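You operate a simulated robot arm through the tools that you are given. There is no shell and no other tool. Be economical: measure what you need, move in short steps, check, and stop when the job is done.

Carry out the task below with a simulated robot arm. There is one attempt and no reset: what you move stays moved.

JOB
Rinse the Cravindelo jar on the rinser and rack it.
Fine: mouth down over the front left peg of the peg rack; shut the rinser valve after rinsing; the other two jars, the other valves and the tank's lever stay as they are.

The check looks at the end state, three seconds after you hand in, the way a careful person would. Anything else that was tipped, shoved, dropped, spilled or broken makes it a failure.

ROBOT AND FRAMES
A 6-joint arm with a two-finger parallel gripper on a trunk, on a base that drives. Base frame: it is fixed to the floor where the robot stands at the start and does not move with it; the origin is under the middle of the robot, x ahead of it, y to its left, z up; the surface under the hand at the start is at about z = 0.85. Units: m, degrees, N and s.
With the tool pointing down near the work surface it reaches from about 0.32 to 0.7 m from the robot's upright axis, wherever it stands. Its first joint turns from -166.0 to 166.0 degrees. Places, roughly: blue hose valve handle [0.3, -1.3, 0.7]; orange lift lever [0.5, -1, 0.8]; red drain valve handle [0.3, -0.7, 0.5]; rinser valve handle [0.8, -0.1, 0.9]; tap handle [0.7, 0.3, 0.9]; yellow oil valve handle [0.6, -2.1, 0.9]. Payload 4.1 kg.
The tool frame sits at the grasp point between the pads (the TCP): z along the fingers, y along the line on which they close. The tips reach 0.023 m beyond it. The gripper opens to 0.094 m. The fingers are 0.038 m wide and 0.01 m thick; the gripper's body (0.054 by 0.096 m) begins 0.039 m behind the TCP.
Orientation is that of the tool frame in the base frame, as a unit quaternion [x, y, z, w]. With the fingers straight down and closing along the base's y, the tool's x points along the base's -x, its y along +y and its z along -z.

CONTROLS
- The arm moves only by the tool nudge_tool. Its argument "commands" is a list of rows, each an object of numbers (a shift or turn left out is 0, a gripper value left out holds the last): "hand": the gripper command, from -1 (fully open) to 1 (shut), values between in proportion; "tx", "ty", "tz": the shift along the base's x, y, z in m; "rx", "ry", "rz": the turn, a rotation vector about the base's x, y, z in degrees. In form: [{"hand": .., "tx": .., "ty": .., "tz": .., "rx": .., "ry": .., "rz": ..}, ...]. A call has 1 to 12 rows; each row shifts and turns the commanded pose from where the row before left it. A row lasts 0.2 s, in which the tool goes at most 0.05 m and 8.6 degrees; a call with a longer step from one row to the next is refused whole, and so is a gripper value outside its range. A pose out of reach is approached as far as the arm can. The call stops where the force on the tool passes 60 N (or 10 N more than at its start, if that is more) or the arm is blocked; 0.2 s more then pass. Each finger travels about 0.045 m/s and halts on what it meets, pressing with about 22 N; the grip force reading is that of the motor and also rises with nothing between the fingers. The clock runs only during rows and for 0.2 s after the last one: add rows that do not move to give the fingers time. The reply holds the time, the measured pose of the TCP, the force on the tool along the base axes, the opening and the grip force, in the units named above and with some noise, with the torque about the TCP (base axes, N m) and any sound that the robot's microphone picked up.
- Cameras (640 x 400 px; columns grow to the right, rows downward): "scene" is now at [0.0063, 0.1791, 1.5431]; the picture's right is [0.17, -0.99, 0.00], its down [-0.83, -0.14, -0.53] and it looks along [0.53, 0.09, -0.85] (base axes); focal length 280 px, centre (320, 200). "wrist" rides on the gripper at [0.086, 0.016, -0.075] in the tool frame; the picture's right is [-0.18, 0.98, 0.00], its down [-0.58, -0.11, -0.81] and it looks along [-0.79, -0.15, 0.59] (tool axes); focal length 243 px, centre (320, 200). There is no depth. A picture from a camera that has moved, and an enlarged one, comes with that camera's place and axes in the base frame and with its lens.
- get_image(camera): a new picture of that camera. The clock stands still meanwhile.
- slide_trunk(by): slides the trunk up (or, below 0, down) by that many m; the arm and the scene camera ride with it, the base frame stays. It gives what a move gives, with no picture.
- roll_base(legs): drives the robot by 1 to 6 legs, each [ahead, turn to the left] in m and degrees, along the robot's own axes; the way and the turn of a leg run together, so that a leg with both is an arc; at most 1.5 m and 180 degrees a leg. The arm and the cameras ride along, it lands a little off, and it stops where it bumps. It gives what a move gives.
- head_to(pan, tilt): turns the head with the scene camera to pan (to the left, within 155 degrees either way) and tilt (down, from -29 to 69), counted from straight ahead of the robot. It gives what a move gives.
- zoom(camera, box): a new picture of the part [left, top, right, bottom] of that camera's present view, enlarged. The clock stands still meanwhile.
- close_job(): hands the job in; it is judged then, once.

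Go step by step. Nothing tells you exact positions but the pictures and the camera data: compare them with the known pose of the tool, close in by small moves and look again before you grip or let go. The budget is 120 turns and 98 pictures, counting those below and the enlarged ones. Unless the task says otherwise, let go and move clear before handing in, and close with one line.

The tools are called after ">>>" as name(argument=value, ...) on one line, values as JSON. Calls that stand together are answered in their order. nudge_tool: Moves the arm, as the interface text tells. Its arguments: {"type":"object","properties":{"commands":{"type":"array"}},"required":["commands"]} The other tools are called the same way: slide_trunk (by) slides the trunk up or down; roll_base (legs) drives the base; head_to (pan, tilt) turns the head that bears the scene camera; get_image (camera) takes a picture; zoom (camera, box) takes an enlarged picture of a part of a camera's view; close_job () hands the job in.

At the start:

```text
time_s: 0.0
eef_pos: [0.33, 0.0689, 1.202]
tool_rot: [0.001, 1.0, 0.0, -0.001]
force: [0.4, 0.4, 0.2]
torque: [0.01, -0.01, 0.03]
grip_width: 0.0939
grip_force: 0.1
trunk travel left (down, up): [-0.525, 0.065]
robot x, y, heading: [-0.0009, 0.0009, -0.2]
head pan, tilt: [9.7, 57.8]
```

scene: 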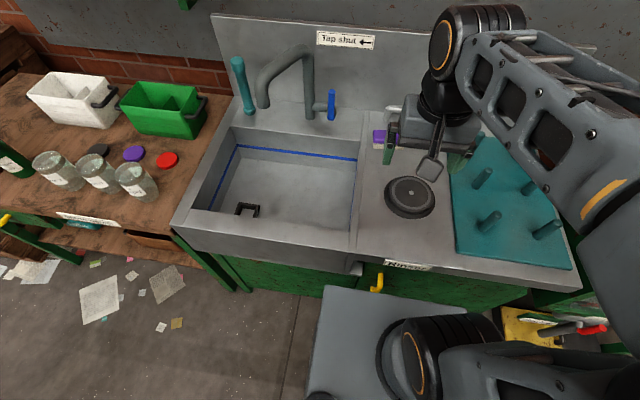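
wrist: 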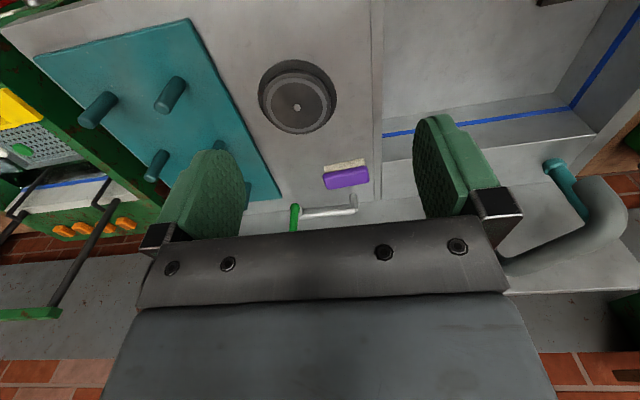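

I see a sink, a rinser (black disk), a teal peg rack, and three jars on a wooden bench to the left. First I'll read the jar labels and look at the rinser.

>>> zoom(camera="scene", box=[0, 130, 180, 242])

>>> zoom(camera="scene", box=[340, 90, 580, 280])

```text
3.56 times, centred on (90, 186) of scene
camera zoom: at [0.0063, 0.1791, 1.5431], right [0.17, -0.99, 0.0], down [-0.83, -0.14, -0.53], along [0.53, 0.09, -0.85], focal length 995 px, centre (1138, 250)
```

zoom: 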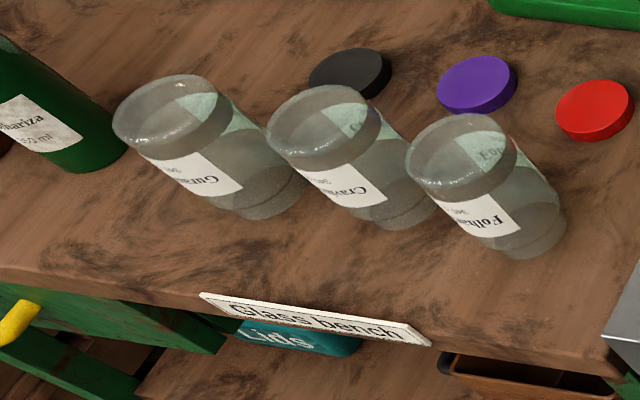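

```text
2.11 times, centred on (460, 185) of scene
camera zoom: at [0.0063, 0.1791, 1.5431], right [0.17, -0.99, 0.0], down [-0.83, -0.14, -0.53], along [0.53, 0.09, -0.85], focal length 589 px, centre (25, 232)
```

zoom: 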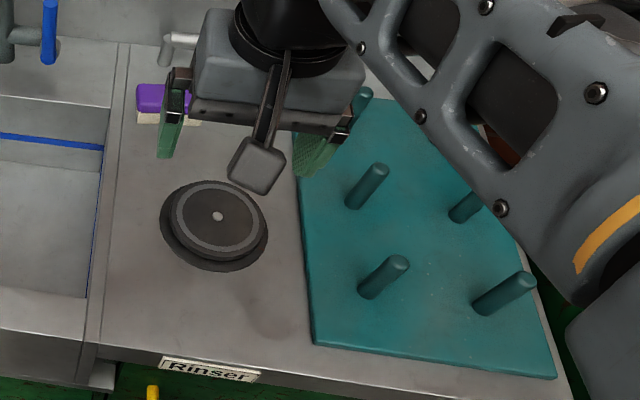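

The middle jar seems to be "Crav…". I'll look closer to confirm that and check whether the jars stand mouth up, and look at the valve.

>>> zoom(camera="scene", box=[70, 145, 134, 185])

>>> zoom(camera="wrist", box=[230, 50, 410, 240])

>>> head_to(pan=60, tilt=40)

>>> get_image(camera="scene")

```text
10.00 times, centred on (102, 165) of scene
camera zoom: at [0.0063, 0.1791, 1.5431], right [0.17, -0.99, 0.0], down [-0.83, -0.14, -0.53], along [0.53, 0.09, -0.85], focal length 2798 px, centre (2500, 550)
```

zoom: 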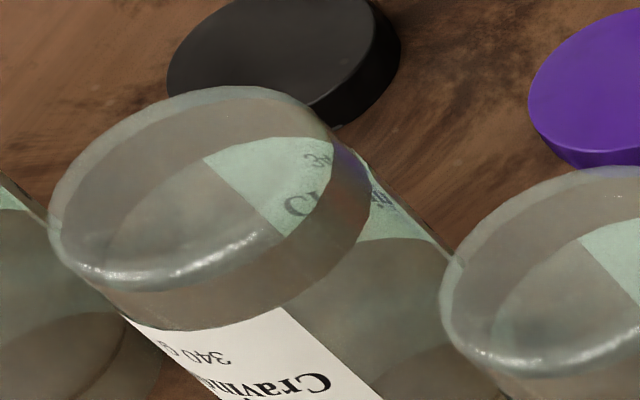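

```text
2.11 times, centred on (320, 145) of wrist
camera zoom: at [0.2438, 0.084, 1.2764], right [0.18, 0.98, 0.0], down [0.58, -0.11, 0.81], along [0.79, -0.15, -0.59], focal length 511 px, centre (320, 316)
```

zoom: 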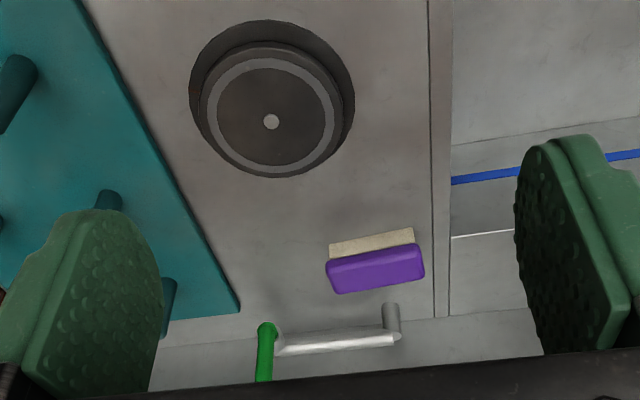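

```text
time_s: 1.2
eef_pos: [0.3301, 0.0677, 1.2036]
tool_rot: [0.0, 1.0, 0.0, 0.0]
force: [0.3, -0.6, 0.3]
torque: [-0.01, 0.01, 0.01]
grip_width: 0.0941
grip_force: 0.0
trunk travel left (down, up): [-0.525, 0.065]
robot x, y, heading: [0.0026, -0.0008, 0.2]
head pan, tilt: [60.0, 40.0]
```

```text
91 pictures are left
camera scene: at [-0.0193, 0.2411, 1.5672], right [0.87, -0.5, 0.0], down [-0.32, -0.56, -0.77], along [0.38, 0.66, -0.64], focal length 280 px, centre (320, 200)
```

scene: 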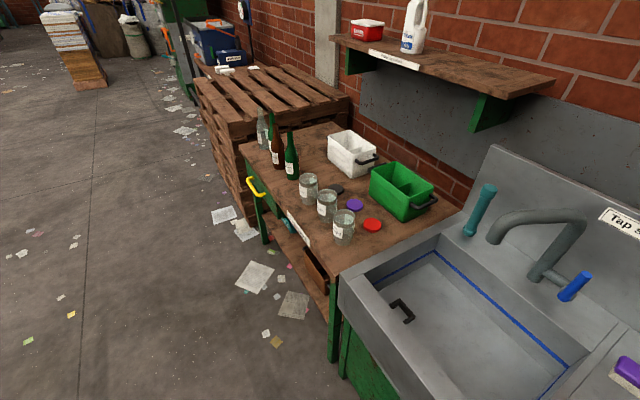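

Checking the jars from this view.

>>> zoom(camera="scene", box=[290, 165, 370, 250])

>>> head_to(pan=120, tilt=50)

>>> get_image(camera="scene")

>>> head_to(pan=-60, tilt=50)

>>> get_image(camera="scene")

```text
4.71 times, centred on (330, 208) of scene
camera zoom: at [-0.0193, 0.2411, 1.5672], right [0.87, -0.5, 0.0], down [-0.32, -0.56, -0.77], along [0.38, 0.66, -0.64], focal length 1317 px, centre (273, 165)
```

zoom: 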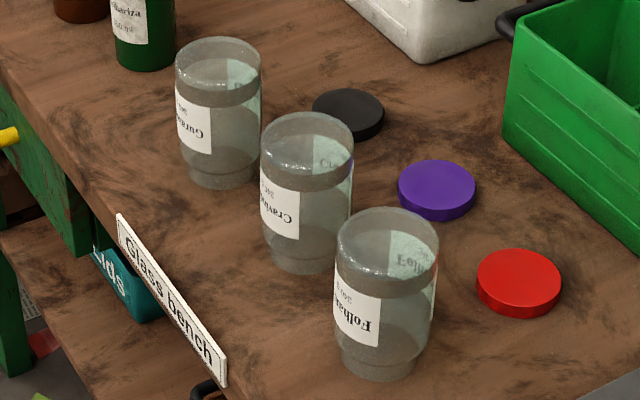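

```text
time_s: 2.5
eef_pos: [0.3298, 0.0679, 1.2017]
tool_rot: [0.0, 1.0, 0.001, 0.0]
force: [0.3, -0.3, -0.4]
torque: [0.01, -0.01, 0.02]
grip_width: 0.0941
grip_force: 0.0
trunk travel left (down, up): [-0.525, 0.065]
robot x, y, heading: [-0.0, -0.0017, 0.1]
head pan, tilt: [120.0, 50.0]
```

```text
89 pictures are left
camera scene: at [-0.1003, 0.2342, 1.5531], right [0.87, 0.5, 0.0], down [0.38, -0.66, -0.64], along [-0.32, 0.56, -0.77], focal length 280 px, centre (320, 200)
```

scene: 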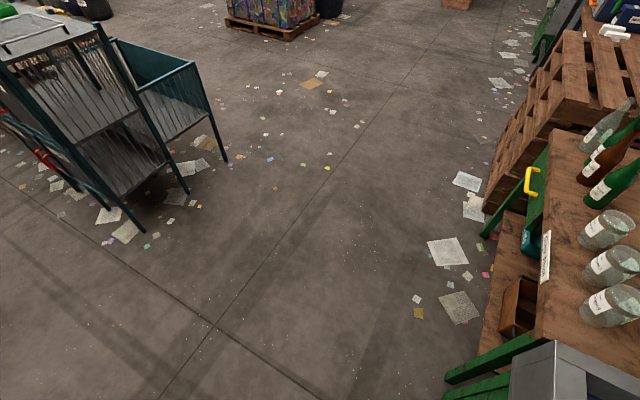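

```text
time_s: 5.2
eef_pos: [0.3305, 0.0683, 1.2029]
tool_rot: [0.001, 1.0, 0.0, 0.0]
force: [-0.5, 0.2, 1.1]
torque: [-0.02, 0.01, 0.01]
grip_width: 0.0941
grip_force: 0.1
trunk travel left (down, up): [-0.525, 0.065]
robot x, y, heading: [0.0015, 0.0007, 0.0]
head pan, tilt: [-60.0, 50.0]
```

```text
88 pictures are left
camera scene: at [-0.0233, 0.1008, 1.5531], right [-0.87, -0.5, 0.0], down [-0.38, 0.66, -0.64], along [0.32, -0.56, -0.77], focal length 280 px, centre (320, 200)
```

scene: 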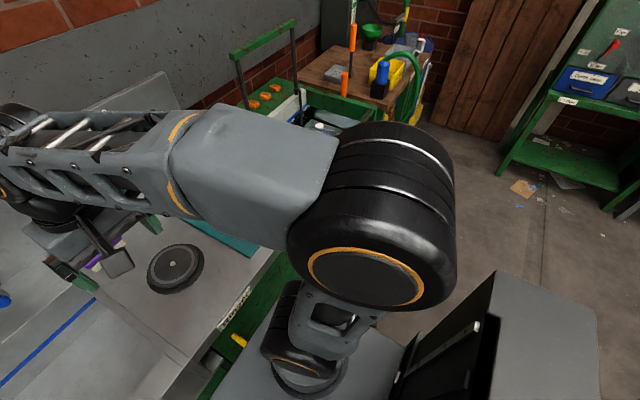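

The Cravindelo jar is the middle one, already mouth down (narrow neck at the bottom, label inverted), at about (0.376, 0.877), top at z≈0.967. I'll drive left along the bench to bring it into reach.

>>> roll_base(legs=[[-0.25, 0], [0, 90], [0.75, 0]])

>>> head_to(pan=-90, tilt=40)

>>> get_image(camera="scene")

```text
time_s: 14.6
eef_pos: [-0.3207, 1.0977, 1.2023]
tool_rot: [-0.707, 0.708, 0.0, 0.0]
force: [-0.3, -0.1, -0.4]
torque: [0.03, 0.01, -0.02]
grip_width: 0.094
grip_force: 0.1
trunk travel left (down, up): [-0.525, 0.065]
robot x, y, heading: [-0.2532, 0.7665, 89.8]
head pan, tilt: [-60.0, 50.0]
```

```text
time_s: 15.5
eef_pos: [-0.3201, 1.098, 1.2016]
tool_rot: [-0.707, 0.707, 0.0, 0.0]
force: [-0.2, 0.0, 0.1]
torque: [0.01, 0.02, -0.02]
grip_width: 0.0938
grip_force: 0.0
trunk travel left (down, up): [-0.525, 0.065]
robot x, y, heading: [-0.2495, 0.7668, 89.8]
head pan, tilt: [-90.0, 40.0]
```

```text
87 pictures are left
camera scene: at [-0.3363, 0.7085, 1.5672], right [0.0, -1.0, 0.0], down [-0.64, 0.0, -0.77], along [0.77, 0.0, -0.64], focal length 280 px, centre (320, 200)
```

scene: 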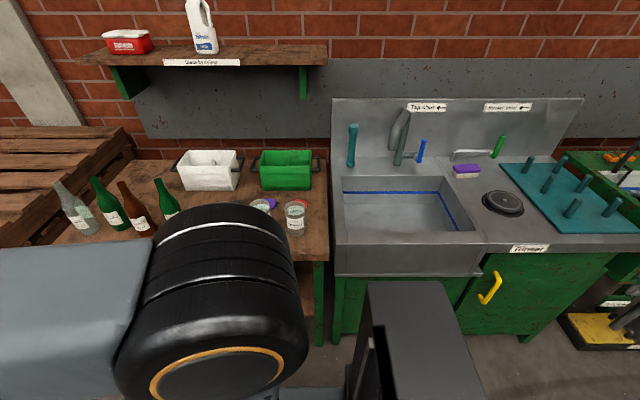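

The rinser, its valve and signs are visible from here; I'll zoom in on them.

>>> zoom(camera="scene", box=[430, 95, 550, 170])

>>> zoom(camera="scene", box=[440, 130, 640, 255])

```text
5.33 times, centred on (490, 132) of scene
camera zoom: at [-0.3363, 0.7085, 1.5672], right [0.0, -1.0, 0.0], down [-0.64, 0.0, -0.77], along [0.77, 0.0, -0.64], focal length 1492 px, centre (-587, 560)
```

zoom: 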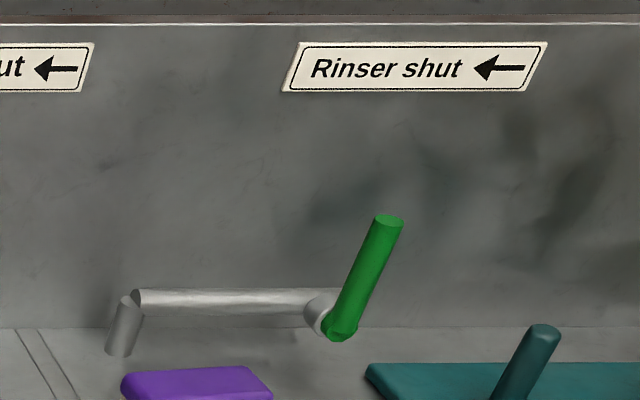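

```text
3.20 times, centred on (540, 192) of scene
camera zoom: at [-0.3363, 0.7085, 1.5672], right [0.0, -1.0, 0.0], down [-0.64, 0.0, -0.77], along [0.77, 0.0, -0.64], focal length 896 px, centre (-384, 224)
```

zoom: 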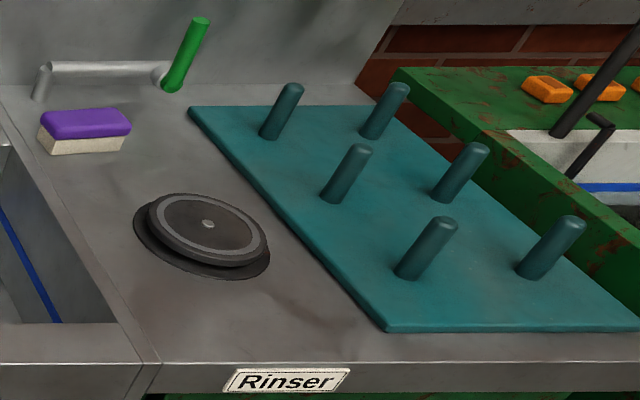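

The sign says "Rinser shut ←"; the green handle stands upright at about (0.78, -0.09, 0.9–1.0). The front left peg is near (0.41, -0.19), rinser centre near (0.48, 0.0). Now I'll swing the arm around to face the bench.

>>> nudge_tool(commands=[{"hand": -1, "tx": 0.0479, "ty": 0.0066, "rz": -8.18}, {"tx": 0.0483, "ty": -0.0003, "rz": -8.18}, {"tx": 0.0478, "ty": -0.0072, "rz": -8.18}, {"tx": 0.0463, "ty": -0.0139, "rz": -8.18}, {"tx": 0.0438, "ty": -0.0203, "rz": -8.18}, {"tx": 0.0405, "ty": -0.0264, "rz": -8.18}, {"tx": 0.0363, "ty": -0.0319, "rz": -8.18}, {"tx": 0.0314, "ty": -0.0367, "rz": -8.18}, {"tx": 0.0259, "ty": -0.0408, "rz": -8.18}, {"tx": 0.0198, "ty": -0.0441, "rz": -8.18}, {"tx": 0.0133, "ty": -0.0464, "rz": -8.18}])

>>> get_image(camera="scene")

>>> get_image(camera="wrist")

```text
time_s: 17.9
eef_pos: [0.0831, 0.8352, 1.2011]
tool_rot: [0.001, 1.0, 0.0, 0.0]
force: [-0.1, -0.3, -0.4]
torque: [0.05, 0.0, -0.01]
grip_width: 0.094
grip_force: 0.0
trunk travel left (down, up): [-0.525, 0.065]
robot x, y, heading: [-0.2539, 0.7679, 90.1]
head pan, tilt: [-90.0, 40.0]
```

```text
84 pictures are left
camera scene: at [-0.3358, 0.708, 1.5673], right [0.0, -1.0, 0.0], down [-0.64, 0.0, -0.77], along [0.77, 0.0, -0.64], focal length 280 px, centre (320, 200)
```

scene: 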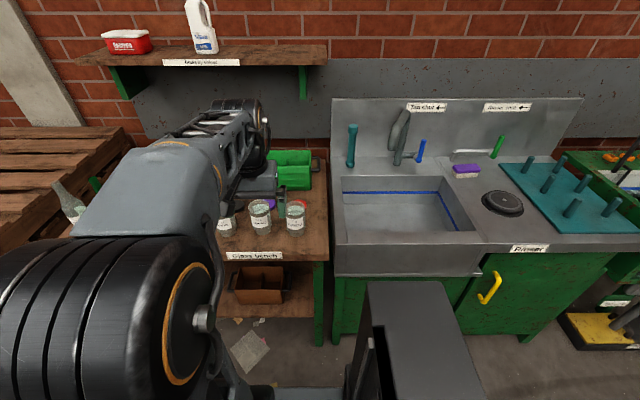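

```text
83 pictures are left
camera wrist: at [-0.0033, 0.8509, 1.2749], right [0.19, 0.98, 0.0], down [0.58, -0.11, 0.81], along [0.79, -0.15, -0.59], focal length 243 px, centre (320, 200)
```

wrist: 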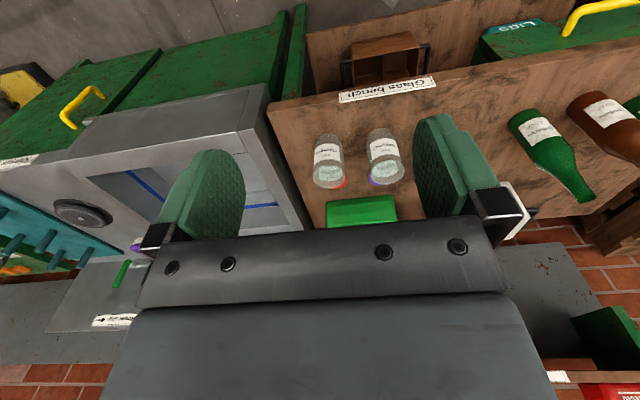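

The arm faces the bench now. I'll zoom for a precise fix on the jar.

>>> zoom(camera="scene", box=[210, 180, 320, 250])

>>> zoom(camera="wrist", box=[290, 100, 440, 200])

```text
5.71 times, centred on (265, 215) of scene
camera zoom: at [-0.3358, 0.708, 1.5673], right [0.0, -1.0, 0.0], down [-0.64, 0.0, -0.77], along [0.77, 0.0, -0.64], focal length 1599 px, centre (634, 114)
```

zoom: 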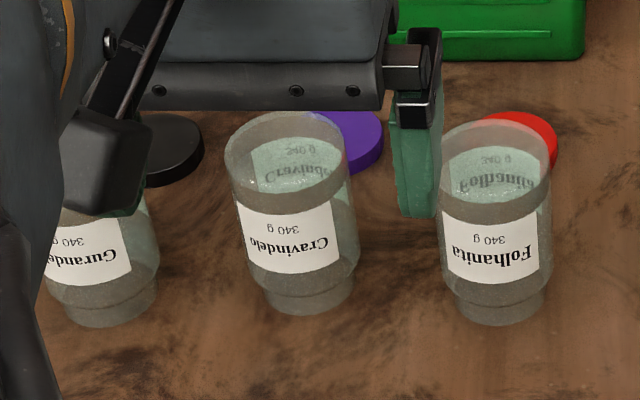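

```text
4.00 times, centred on (365, 150) of wrist
camera zoom: at [-0.0033, 0.8509, 1.2749], right [0.19, 0.98, 0.0], down [0.58, -0.11, 0.81], along [0.79, -0.15, -0.59], focal length 970 px, centre (140, 400)
```

zoom: 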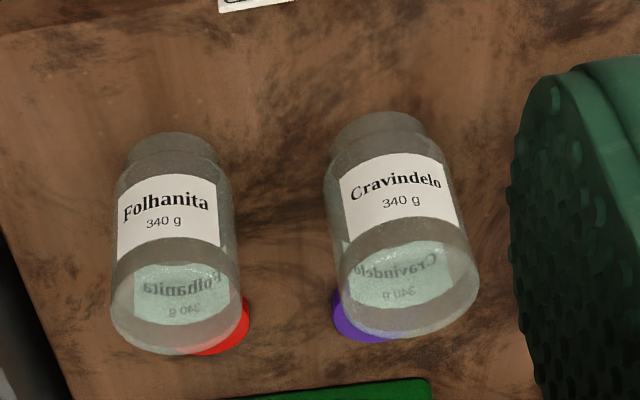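

The Cravindelo jar is confirmed; both cameras agree it's at about (0.350, 0.911) with top z≈0.967. I'll move above it and look.

>>> nudge_tool(commands=[{"tx": 0.0445, "ty": 0.0127}, {"tx": 0.0445, "ty": 0.0127}, {"tx": 0.0445, "ty": 0.0127}, {"tx": 0.0445, "ty": 0.0127}, {"tx": 0.0445, "ty": 0.0127}, {"tx": 0.0445, "ty": 0.0127}, {"tz": -0.045}, {"tz": -0.045}, {"tz": -0.03}])

>>> get_image(camera="scene")

>>> get_image(camera="wrist")

```text
time_s: 19.9
eef_pos: [0.3299, 0.9099, 1.0715]
tool_rot: [0.0, 1.0, -0.001, -0.001]
force: [0.4, 0.0, 0.4]
torque: [0.03, 0.01, -0.03]
grip_width: 0.0942
grip_force: 0.1
out of reach, approached as far as the arm can: row 6
trunk travel left (down, up): [-0.525, 0.065]
robot x, y, heading: [-0.2536, 0.7689, 90.2]
head pan, tilt: [-90.0, 40.0]
```

```text
80 pictures are left
camera scene: at [-0.3353, 0.7085, 1.5673], right [0.0, -1.0, 0.0], down [-0.64, 0.0, -0.77], along [0.77, 0.0, -0.64], focal length 280 px, centre (320, 200)
```

scene: 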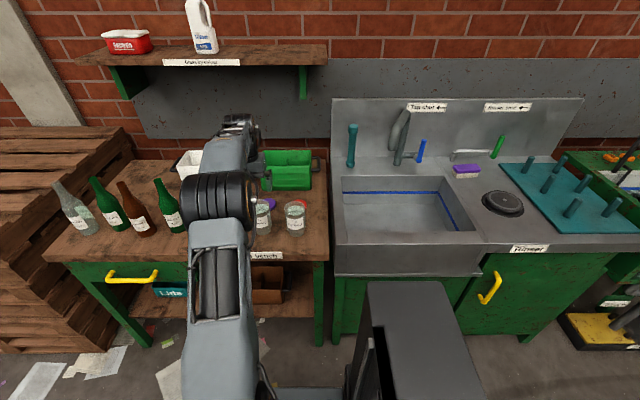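

```text
79 pictures are left
camera wrist: at [0.2445, 0.9262, 1.1456], right [0.18, 0.98, 0.0], down [0.58, -0.11, 0.81], along [0.79, -0.15, -0.59], focal length 243 px, centre (320, 200)
```

wrist: 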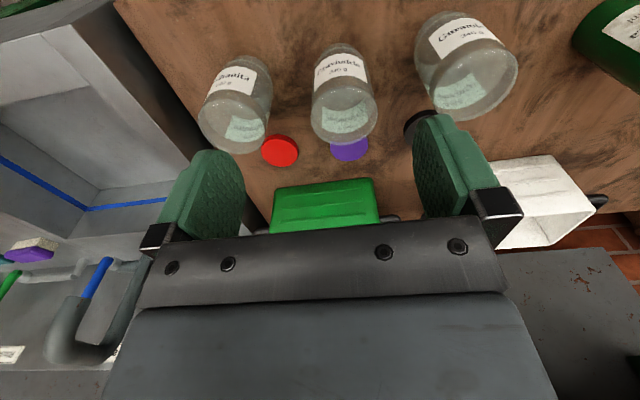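

I'm nearly above the jar, about 2–4 cm short in x. Zooming for accuracy.

>>> zoom(camera="wrist", box=[280, 30, 408, 160])

```text
3.08 times, centred on (344, 95) of wrist
camera zoom: at [0.2445, 0.9262, 1.1456], right [0.18, 0.98, 0.0], down [0.58, -0.11, 0.81], along [0.79, -0.15, -0.59], focal length 746 px, centre (246, 523)
```

zoom: 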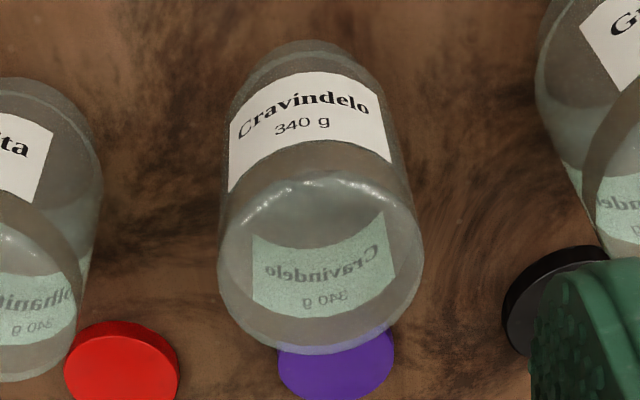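

Triangulating over the views gives jar top (0.401, 0.922, 0.921), with the bench at z≈0.80. I'll lower to just above the jar and shift over it.

>>> nudge_tool(commands=[{"tz": -0.045}, {"tz": -0.04}, {"tx": 0.03, "ty": 0.006}, {"tx": 0.03, "ty": 0.006}, {}])

>>> get_image(camera="wrist")

```text
time_s: 21.1
eef_pos: [0.3897, 0.9217, 0.9891]
tool_rot: [0.001, 1.0, -0.001, -0.001]
force: [-0.2, -0.2, 0.2]
torque: [-0.01, 0.02, 0.04]
grip_width: 0.0941
grip_force: 0.0
trunk travel left (down, up): [-0.525, 0.065]
robot x, y, heading: [-0.2462, 0.7646, 89.8]
head pan, tilt: [-90.0, 40.0]
```

```text
77 pictures are left
camera wrist: at [0.3033, 0.9374, 1.0629], right [0.18, 0.98, 0.0], down [0.58, -0.11, 0.81], along [0.79, -0.15, -0.59], focal length 243 px, centre (320, 200)
```

wrist: 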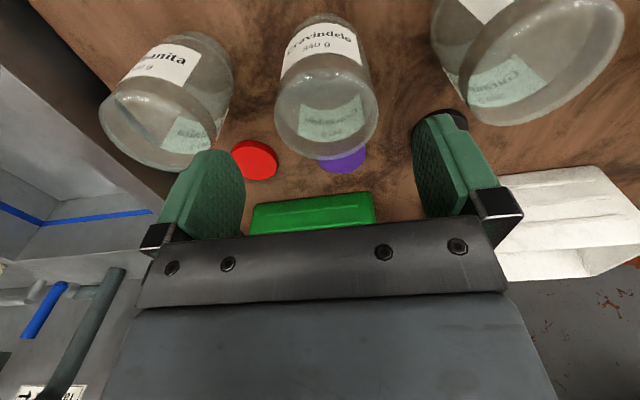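

The estimate holds (0.400, 0.924). I'll descend around the jar and close.

>>> nudge_tool(commands=[{"tx": 0.011, "ty": 0.001, "tz": -0.02}, {"tz": -0.03}, {"tz": -0.03}, {"tz": -0.018}, {}])

>>> get_image(camera="wrist")

>>> zoom(camera="scene", box=[210, 150, 330, 250])

```text
time_s: 22.3
eef_pos: [0.3908, 0.919, 0.9007]
tool_rot: [0.0, 1.0, 0.0, 0.0]
force: [0.4, -0.1, 0.5]
torque: [0.03, -0.01, -0.01]
grip_width: 0.0944
grip_force: 0.1
out of reach, approached as far as the arm can: row 1
trunk travel left (down, up): [-0.525, 0.065]
robot x, y, heading: [-0.2542, 0.7686, 89.8]
head pan, tilt: [-90.0, 40.0]
```

```text
76 pictures are left
camera wrist: at [0.3042, 0.9371, 0.974], right [0.18, 0.98, 0.0], down [0.58, -0.11, 0.81], along [0.79, -0.15, -0.59], focal length 243 px, centre (320, 200)
```

wrist: 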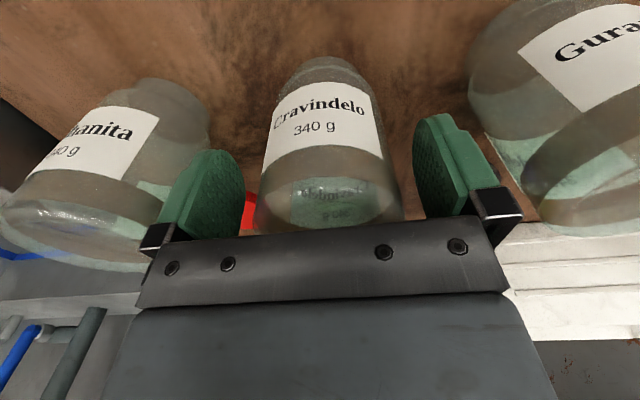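

```text
4.00 times, centred on (270, 200) of scene
camera zoom: at [-0.336, 0.7084, 1.5673], right [0.0, -1.0, 0.0], down [-0.64, 0.0, -0.77], along [0.77, 0.0, -0.64], focal length 1119 px, centre (520, 200)
```

zoom: 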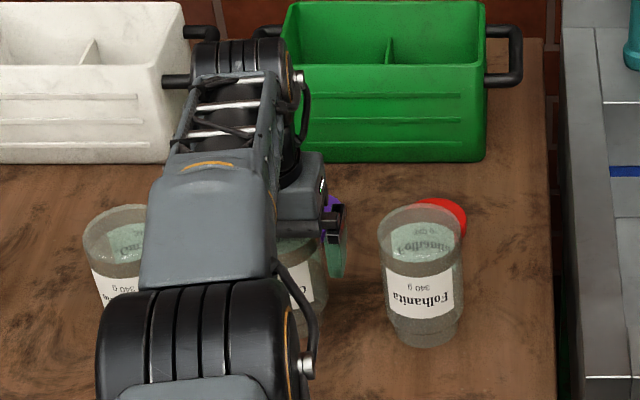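

The fingers straddle the jar; I'll take out the last centimetre in x and then grip.

>>> nudge_tool(commands=[{"tx": 0.0095, "ty": 0.004, "tz": -0.008}, {}])

>>> get_image(camera="wrist")

```text
time_s: 22.9
eef_pos: [0.3912, 0.9237, 0.8934]
tool_rot: [0.0, 1.0, 0.0, -0.001]
force: [-0.4, -0.3, -0.1]
torque: [-0.02, 0.01, 0.02]
grip_width: 0.094
grip_force: 0.1
out of reach, approached as far as the arm can: row 1
trunk travel left (down, up): [-0.525, 0.065]
robot x, y, heading: [-0.2531, 0.7679, 90.0]
head pan, tilt: [-90.0, 40.0]
```

```text
74 pictures are left
camera wrist: at [0.3042, 0.9403, 0.9663], right [0.18, 0.98, 0.0], down [0.58, -0.11, 0.81], along [0.79, -0.15, -0.59], focal length 243 px, centre (320, 200)
```

wrist: 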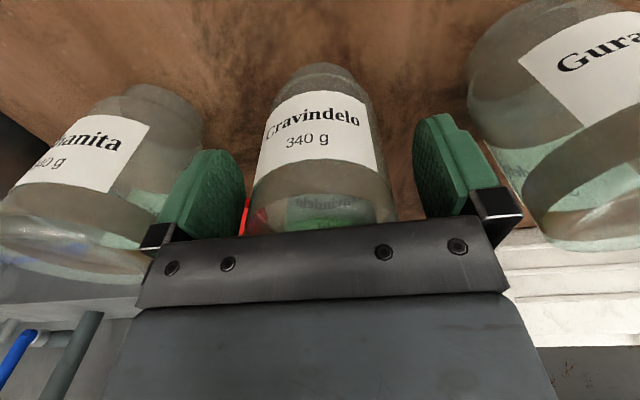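

The arm is at its reach limit, but the jar is about 9 mm off pad centre and well within the pad width. Closing the gripper.

>>> nudge_tool(commands=[{"hand": 0.0}, {"hand": 0.3}, {"hand": 1}, {"hand": 1}, {"hand": 1}])

>>> get_image(camera="wrist")

```text
time_s: 24.1
eef_pos: [0.3907, 0.9247, 0.8917]
tool_rot: [0.0, 1.0, 0.001, 0.0]
force: [0.0, -1.0, -0.3]
torque: [0.01, -0.01, -0.02]
grip_width: 0.0755
grip_force: 21.8
trunk travel left (down, up): [-0.525, 0.065]
robot x, y, heading: [-0.2534, 0.7697, 89.9]
head pan, tilt: [-90.0, 40.0]
```

```text
73 pictures are left
camera wrist: at [0.3042, 0.9401, 0.9665], right [0.18, 0.98, 0.0], down [0.58, -0.11, 0.81], along [0.79, -0.15, -0.59], focal length 243 px, centre (320, 200)
```

wrist: 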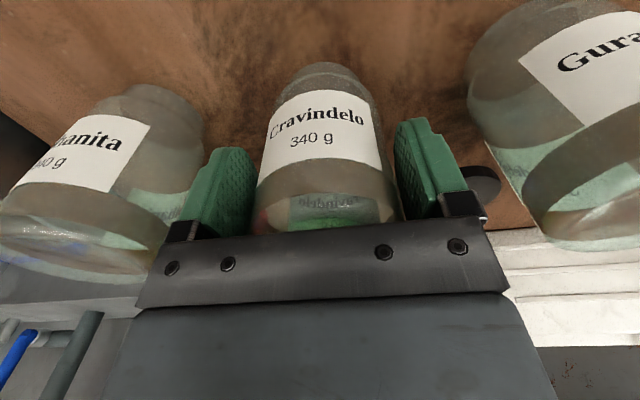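

The jar is gripped at 0.0755 m. Lifting, then retracting.

>>> nudge_tool(commands=[{"tz": 0.015}, {"tz": 0.025}, {"tx": -0.004, "tz": 0.035}, {"tx": -0.02, "tz": 0.035}, {"tx": -0.03, "tz": 0.035}, {"tx": -0.04, "tz": 0.025}, {"tx": -0.045}, {"tx": -0.045}, {"tx": -0.045}])

>>> get_image(camera="wrist")

>>> get_image(camera="scene")

```text
time_s: 26.1
eef_pos: [0.1602, 0.9237, 1.0634]
tool_rot: [-0.001, 1.0, -0.001, 0.001]
force: [-0.9, 0.9, 0.5]
torque: [0.02, 0.01, -0.02]
grip_width: 0.0001
grip_force: 21.9
trunk travel left (down, up): [-0.525, 0.065]
robot x, y, heading: [-0.253, 0.7653, 90.1]
head pan, tilt: [-90.0, 40.0]
```

```text
72 pictures are left
camera wrist: at [0.0737, 0.9401, 1.1367], right [0.18, 0.98, 0.0], down [0.58, -0.11, 0.81], along [0.79, -0.15, -0.59], focal length 243 px, centre (320, 200)
```

wrist: 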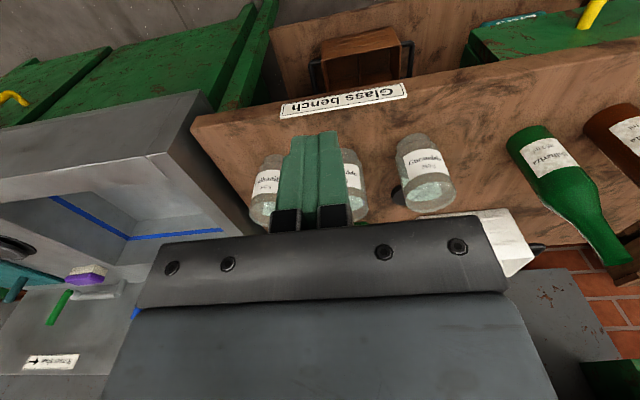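

```text
71 pictures are left
camera scene: at [-0.3368, 0.7083, 1.5672], right [0.0, -1.0, 0.0], down [-0.64, 0.0, -0.77], along [0.77, 0.0, -0.64], focal length 280 px, centre (320, 200)
```

scene: 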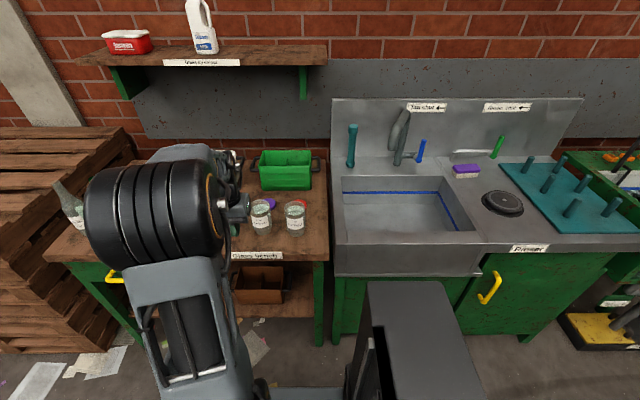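

The jar slipped out but is still standing. I need to re-measure where it is and take a deeper, better-centred grip.

>>> zoom(camera="scene", box=[220, 180, 320, 250])

>>> nudge_tool(commands=[{"hand": -1, "ty": -0.03, "tz": 0.04}, {"ty": -0.03, "tz": 0.04}, {}, {}, {}])

>>> zoom(camera="wrist", box=[260, 70, 420, 180])

```text
5.71 times, centred on (270, 215) of scene
camera zoom: at [-0.3368, 0.7083, 1.5672], right [0.0, -1.0, 0.0], down [-0.64, 0.0, -0.77], along [0.77, 0.0, -0.64], focal length 1599 px, centre (606, 114)
```

zoom: 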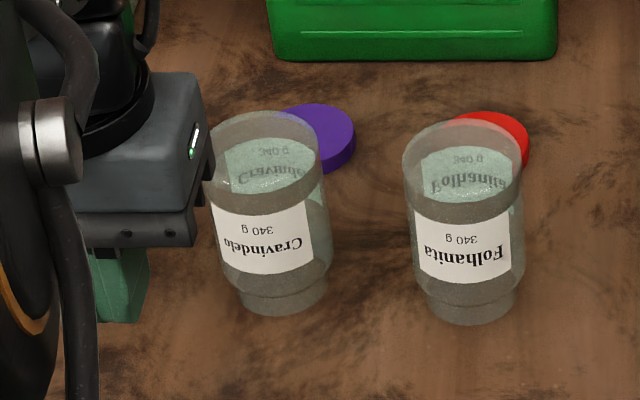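

```text
time_s: 27.3
eef_pos: [0.1599, 0.8644, 1.1416]
tool_rot: [0.0, 1.0, 0.0, 0.0]
force: [-0.3, 0.4, -1.4]
torque: [-0.01, -0.01, -0.02]
grip_width: 0.0941
grip_force: 0.1
trunk travel left (down, up): [-0.525, 0.065]
robot x, y, heading: [-0.2537, 0.7655, 89.6]
head pan, tilt: [-90.0, 40.0]
```

```text
3.64 times, centred on (340, 125) of wrist
camera zoom: at [0.0733, 0.8805, 1.2166], right [0.18, 0.98, 0.0], down [0.58, -0.11, 0.81], along [0.79, -0.15, -0.59], focal length 882 px, centre (247, 473)
```

zoom: 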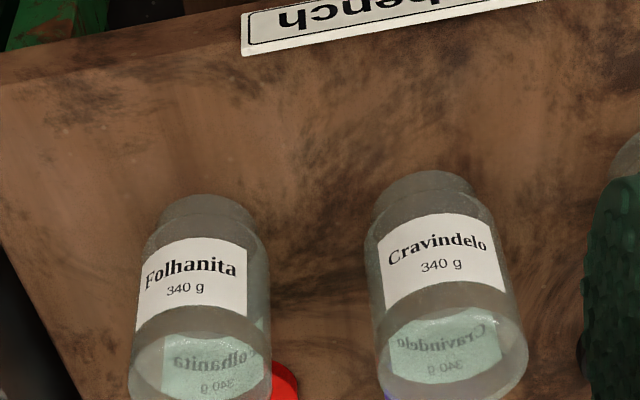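

The jar stayed in place; the true top is more likely near z≈0.905, x≈0.41, so my grip was on the pad edge and shallow. I'll move the base ~0.1 m closer to the bench with a reverse S-curve and return.

>>> roll_base(legs=[[-0.3, 20], [-0.3, -20], [0.62, 0]])

>>> get_image(camera="wrist")

>>> get_image(camera="scene")

```text
time_s: 34.1
eef_pos: [0.2654, 0.8842, 1.1434]
tool_rot: [0.0, 1.0, 0.0, 0.0]
force: [0.1, 0.3, -0.6]
torque: [0.01, 0.01, 0.0]
grip_width: 0.0941
grip_force: 0.0
trunk travel left (down, up): [-0.525, 0.065]
robot x, y, heading: [-0.1444, 0.7859, 89.8]
head pan, tilt: [-90.0, 40.0]
```

```text
68 pictures are left
camera wrist: at [0.1788, 0.9002, 1.2165], right [0.19, 0.98, 0.0], down [0.58, -0.11, 0.81], along [0.79, -0.15, -0.59], focal length 243 px, centre (320, 200)
```

wrist: 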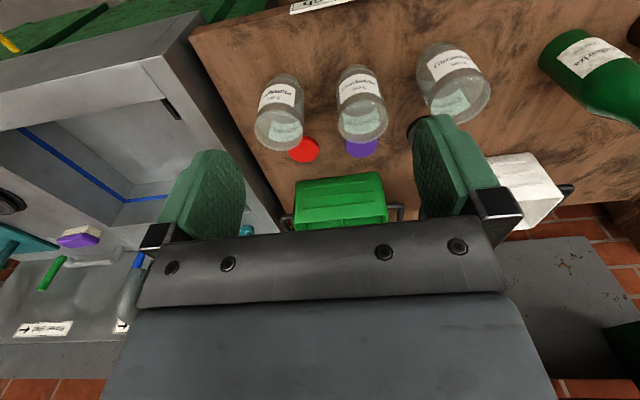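

```text
67 pictures are left
camera scene: at [-0.2309, 0.7287, 1.5673], right [0.0, -1.0, 0.0], down [-0.64, 0.0, -0.77], along [0.77, 0.0, -0.64], focal length 280 px, centre (320, 200)
```

scene: 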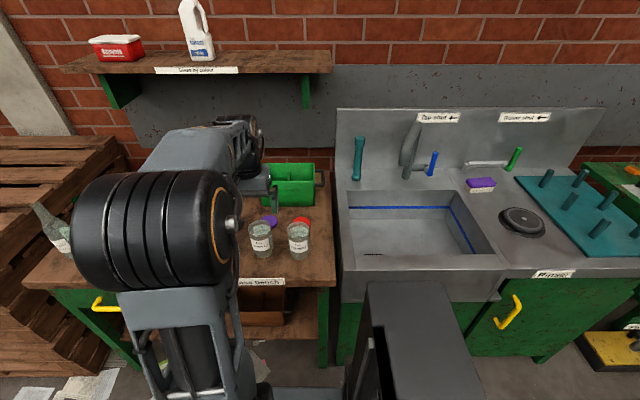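

I'm closer now. I'll take a precise zoom here, then move in and take a second one for triangulation.

>>> zoom(camera="wrist", box=[310, 50, 410, 155])

>>> nudge_tool(commands=[{"tx": 0.035, "ty": 0.009, "tz": -0.03}, {"tx": 0.035, "ty": 0.009, "tz": -0.03}, {"tx": 0.035, "ty": 0.01, "tz": -0.03}, {"tx": 0.03, "ty": 0.01, "tz": -0.03}, {"tz": -0.03}, {}])

>>> zoom(camera="wrist", box=[230, 10, 430, 190])

```text
3.81 times, centred on (360, 102) of wrist
camera zoom: at [0.1788, 0.9002, 1.2165], right [0.19, 0.98, 0.0], down [0.58, -0.11, 0.81], along [0.79, -0.15, -0.59], focal length 924 px, centre (168, 571)
```

zoom: 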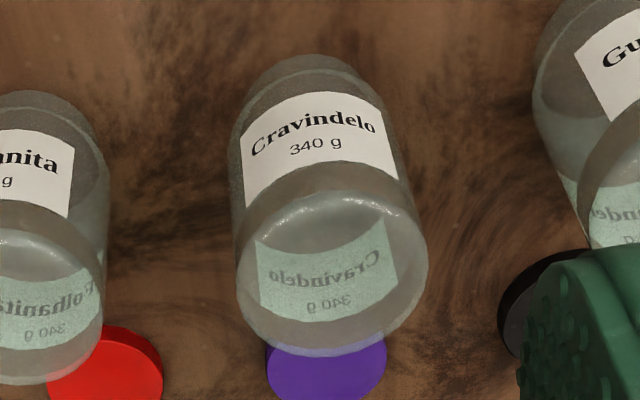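

```text
time_s: 35.5
eef_pos: [0.3997, 0.9211, 0.994]
tool_rot: [0.0, 1.0, 0.0, 0.0]
force: [0.3, 0.3, 0.6]
torque: [0.0, -0.01, 0.02]
grip_width: 0.0939
grip_force: 0.1
trunk travel left (down, up): [-0.525, 0.065]
robot x, y, heading: [-0.1489, 0.7854, 89.8]
head pan, tilt: [-90.0, 40.0]
```

```text
2.22 times, centred on (330, 100) of wrist
camera zoom: at [0.3134, 0.9375, 1.0671], right [0.19, 0.98, 0.0], down [0.58, -0.11, 0.81], along [0.79, -0.15, -0.59], focal length 539 px, centre (298, 422)
```

zoom: 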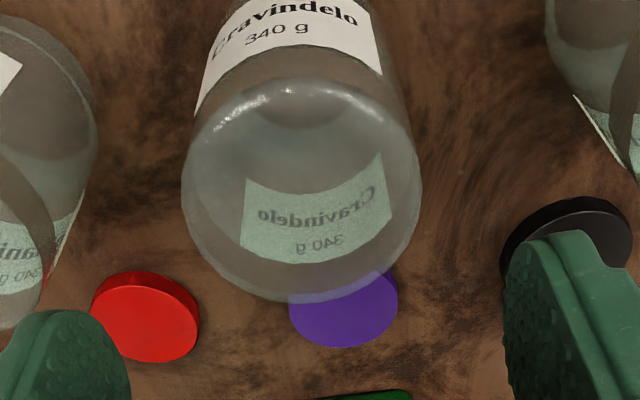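

Both methods agree now: jar top centre at (0.408, 0.921, 0.902). I'll descend to TCP z≈0.875, centred.

>>> nudge_tool(commands=[{"tx": 0.009, "tz": -0.03}, {"tz": -0.03}, {"tz": -0.03}, {"tz": -0.029}, {}])

>>> get_image(camera="wrist")

>>> zoom(camera="scene", box=[210, 170, 330, 270])

```text
time_s: 36.7
eef_pos: [0.4093, 0.9214, 0.8811]
tool_rot: [0.001, 1.0, 0.001, 0.008]
force: [3.9, 0.9, 47.0]
torque: [-0.62, 0.88, 0.02]
grip_width: 0.0941
grip_force: 0.0
trunk travel left (down, up): [-0.525, 0.065]
robot x, y, heading: [-0.1489, 0.7851, 89.7]
head pan, tilt: [-90.0, 40.0]
```

```text
64 pictures are left
camera wrist: at [0.3234, 0.9378, 0.9533], right [0.19, 0.98, 0.0], down [0.57, -0.11, 0.81], along [0.8, -0.15, -0.58], focal length 243 px, centre (320, 200)
```

wrist: 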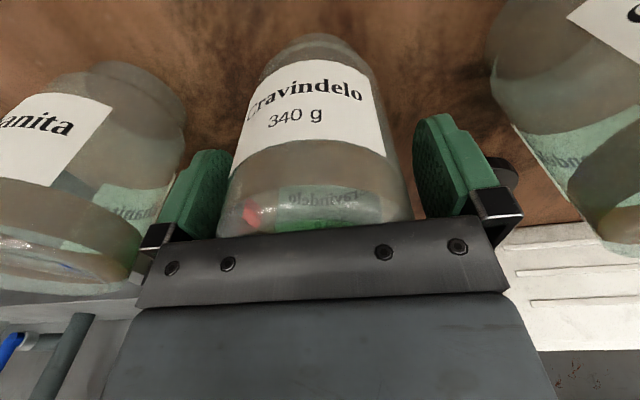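

```text
4.00 times, centred on (270, 220) of scene
camera zoom: at [-0.2346, 0.7276, 1.5678], right [0.0, -1.0, 0.0], down [-0.64, 0.0, -0.77], along [0.77, 0.0, -0.64], focal length 1119 px, centre (520, 120)
```

zoom: 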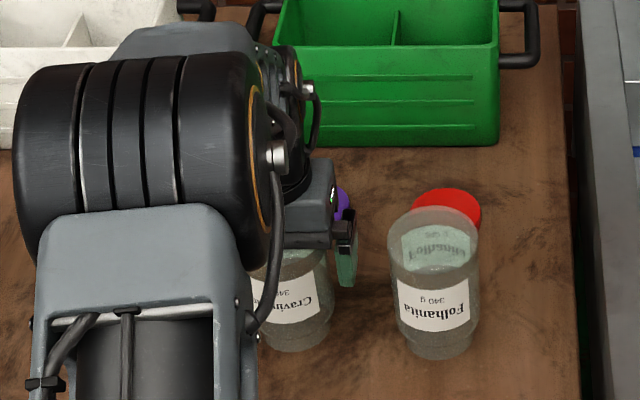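

The palm touched the jar top at TCP z≈0.881, so the top is really at z≈0.92 and the jar axis at x≈0.398 (the rounded rim had biased my size estimate). I'll back up a few mm, recentre, and look.

>>> nudge_tool(commands=[{"tz": 0.012}, {"tx": -0.01}, {}])

>>> get_image(camera="wrist")

```text
time_s: 37.5
eef_pos: [0.3991, 0.922, 0.8862]
tool_rot: [0.001, 1.0, 0.0, -0.001]
force: [0.2, -0.4, 0.2]
torque: [0.0, 0.0, 0.02]
grip_width: 0.094
grip_force: 0.1
trunk travel left (down, up): [-0.525, 0.065]
robot x, y, heading: [-0.149, 0.7896, 89.8]
head pan, tilt: [-90.0, 40.0]
```

```text
62 pictures are left
camera wrist: at [0.3127, 0.9381, 0.9595], right [0.19, 0.98, 0.0], down [0.58, -0.11, 0.81], along [0.79, -0.15, -0.59], focal length 243 px, centre (320, 200)
```

wrist: 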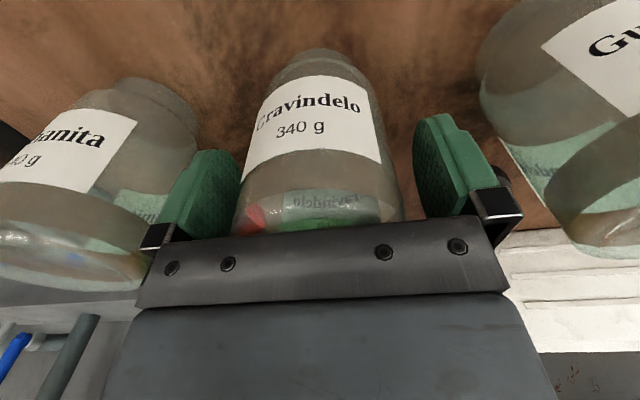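

Contact is gone and the jar is between the pads. I'll close, settle, and lift a small step slowly.

>>> nudge_tool(commands=[{"hand": 0.0}, {"hand": 1}, {}, {}, {}, {}])

>>> nudge_tool(commands=[{"tz": 0.003}, {"tz": 0.003}, {"tz": 0.003}, {"tz": 0.003}, {}])

>>> get_image(camera="wrist")

```text
time_s: 38.9
eef_pos: [0.4001, 0.9227, 0.8859]
tool_rot: [0.001, 1.0, 0.001, 0.0]
force: [-0.5, 0.0, 0.2]
torque: [0.01, 0.02, 0.02]
grip_width: 0.0754
grip_force: 22.1
trunk travel left (down, up): [-0.525, 0.065]
robot x, y, heading: [-0.1465, 0.7854, 89.9]
head pan, tilt: [-90.0, 40.0]
```

```text
time_s: 40.1
eef_pos: [0.3984, 0.9215, 0.8967]
tool_rot: [0.001, 1.0, 0.0, 0.0]
force: [0.7, 1.1, -3.1]
torque: [-0.02, 0.01, -0.02]
grip_width: 0.0752
grip_force: 22.4
trunk travel left (down, up): [-0.525, 0.065]
robot x, y, heading: [-0.1489, 0.787, 89.6]
head pan, tilt: [-90.0, 40.0]
```

```text
61 pictures are left
camera wrist: at [0.3126, 0.9374, 0.9718], right [0.19, 0.98, 0.0], down [0.58, -0.11, 0.81], along [0.79, -0.15, -0.59], focal length 243 px, centre (320, 200)
```

wrist: 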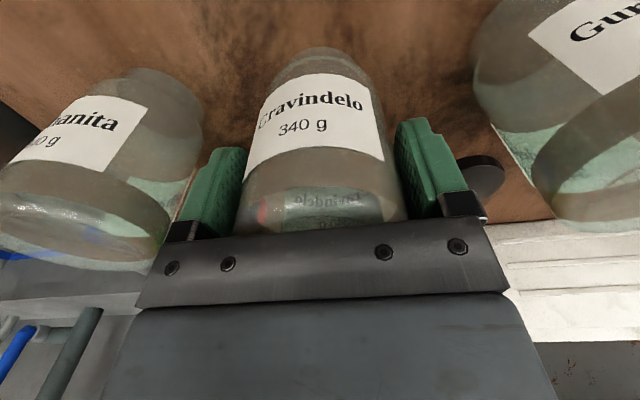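

The tool carries about 3 N, so the jar is lifted and centred. I'll raise it further, slowly.

>>> nudge_tool(commands=[{"tz": 0.006}, {"tz": 0.008}, {"tz": 0.01}, {"tz": 0.012}, {"tz": 0.014}, {"tz": 0.014}, {"tz": 0.014}, {"tz": 0.012}, {"tz": 0.008}, {}])

>>> get_image(camera="wrist")

```text
time_s: 42.3
eef_pos: [0.3998, 0.9217, 0.9966]
tool_rot: [0.0, 1.0, 0.0, 0.0]
force: [0.1, -0.2, -1.8]
torque: [-0.03, 0.02, 0.02]
grip_width: 0.0754
grip_force: 21.9
trunk travel left (down, up): [-0.525, 0.065]
robot x, y, heading: [-0.1472, 0.7872, 89.8]
head pan, tilt: [-90.0, 40.0]
```

```text
60 pictures are left
camera wrist: at [0.313, 0.9381, 1.0691], right [0.19, 0.98, 0.0], down [0.58, -0.11, 0.81], along [0.79, -0.15, -0.59], focal length 243 px, centre (320, 200)
```

wrist: 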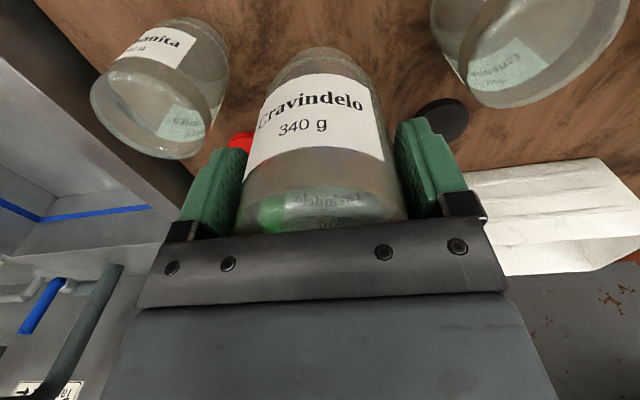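

The jar is held firmly. I'll raise a bit more and retract before driving.

>>> nudge_tool(commands=[{"tz": 0.012}, {"tz": 0.02}, {"tz": 0.02}, {"tx": -0.01, "tz": 0.02}, {"tx": -0.015, "tz": 0.02}, {"tx": -0.02, "tz": 0.015}, {"tx": -0.025}, {"tx": -0.025}, {"tx": -0.025}, {"tx": -0.02}, {"tx": -0.01}, {}])

>>> roll_base(legs=[[-0.4, -20], [-0.4, 20]])

>>> get_image(camera="wrist")

```text
time_s: 44.9
eef_pos: [0.2477, 0.9216, 1.1014]
tool_rot: [0.001, 1.0, 0.001, 0.0]
force: [0.5, -0.4, -2.2]
torque: [-0.01, 0.02, 0.0]
grip_width: 0.0753
grip_force: 22.2
trunk travel left (down, up): [-0.525, 0.065]
robot x, y, heading: [-0.1463, 0.7882, 90.1]
head pan, tilt: [-90.0, 40.0]
```

```text
time_s: 49.5
eef_pos: [0.1099, 0.1531, 1.1015]
tool_rot: [-0.005, 1.0, 0.0, -0.001]
force: [-0.3, -0.6, -2.0]
torque: [-0.01, 0.01, 0.0]
grip_width: 0.0753
grip_force: 22.2
trunk travel left (down, up): [-0.525, 0.065]
robot x, y, heading: [-0.2828, 0.0138, 90.4]
head pan, tilt: [-90.0, 40.0]
```

```text
59 pictures are left
camera wrist: at [0.0239, 0.1679, 1.176], right [0.17, 0.98, 0.0], down [0.58, -0.1, 0.81], along [0.79, -0.14, -0.59], focal length 243 px, centre (320, 200)
```

wrist: 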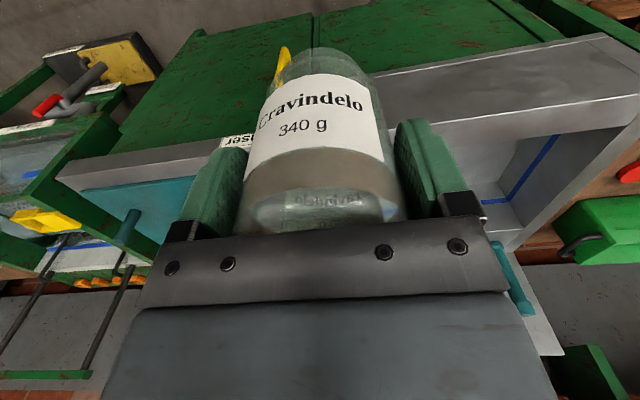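

The jar is still held. I'll back up slightly more, turn to face the counter, and look.

>>> roll_base(legs=[[-0.1, 0], [0, -90]])

>>> head_to(pan=0, tilt=45)

>>> get_image(camera="scene")

```text
time_s: 54.5
eef_pos: [-0.1411, -0.4814, 1.1016]
tool_rot: [0.703, 0.711, 0.0, 0.0]
force: [0.2, -0.1, -1.6]
torque: [0.01, 0.02, 0.05]
grip_width: 0.0755
grip_force: 21.0
trunk travel left (down, up): [-0.525, 0.065]
robot x, y, heading: [-0.2835, -0.0901, 0.6]
head pan, tilt: [-90.0, 40.0]
```

```text
time_s: 56.1
eef_pos: [-0.1429, -0.4818, 1.1021]
tool_rot: [0.703, 0.711, 0.0, 0.0]
force: [0.0, -0.8, -1.9]
torque: [0.0, -0.01, 0.0]
grip_width: 0.0752
grip_force: 22.4
trunk travel left (down, up): [-0.525, 0.065]
robot x, y, heading: [-0.2861, -0.0853, 0.5]
head pan, tilt: [0.0, 45.0]
```

```text
58 pictures are left
camera scene: at [-0.2649, 0.079, 1.56], right [0.01, -1.0, 0.0], down [-0.71, -0.01, -0.71], along [0.71, 0.01, -0.71], focal length 280 px, centre (320, 200)
```

scene: 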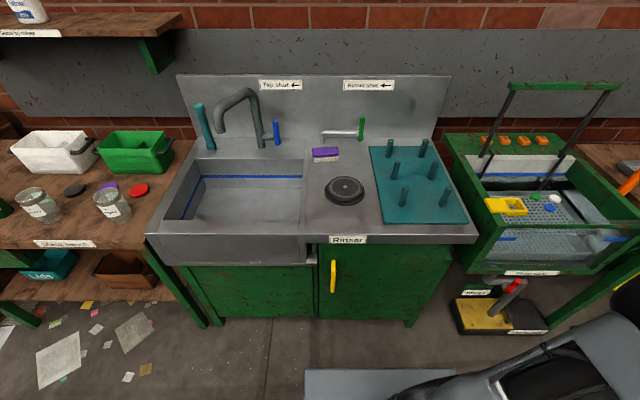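

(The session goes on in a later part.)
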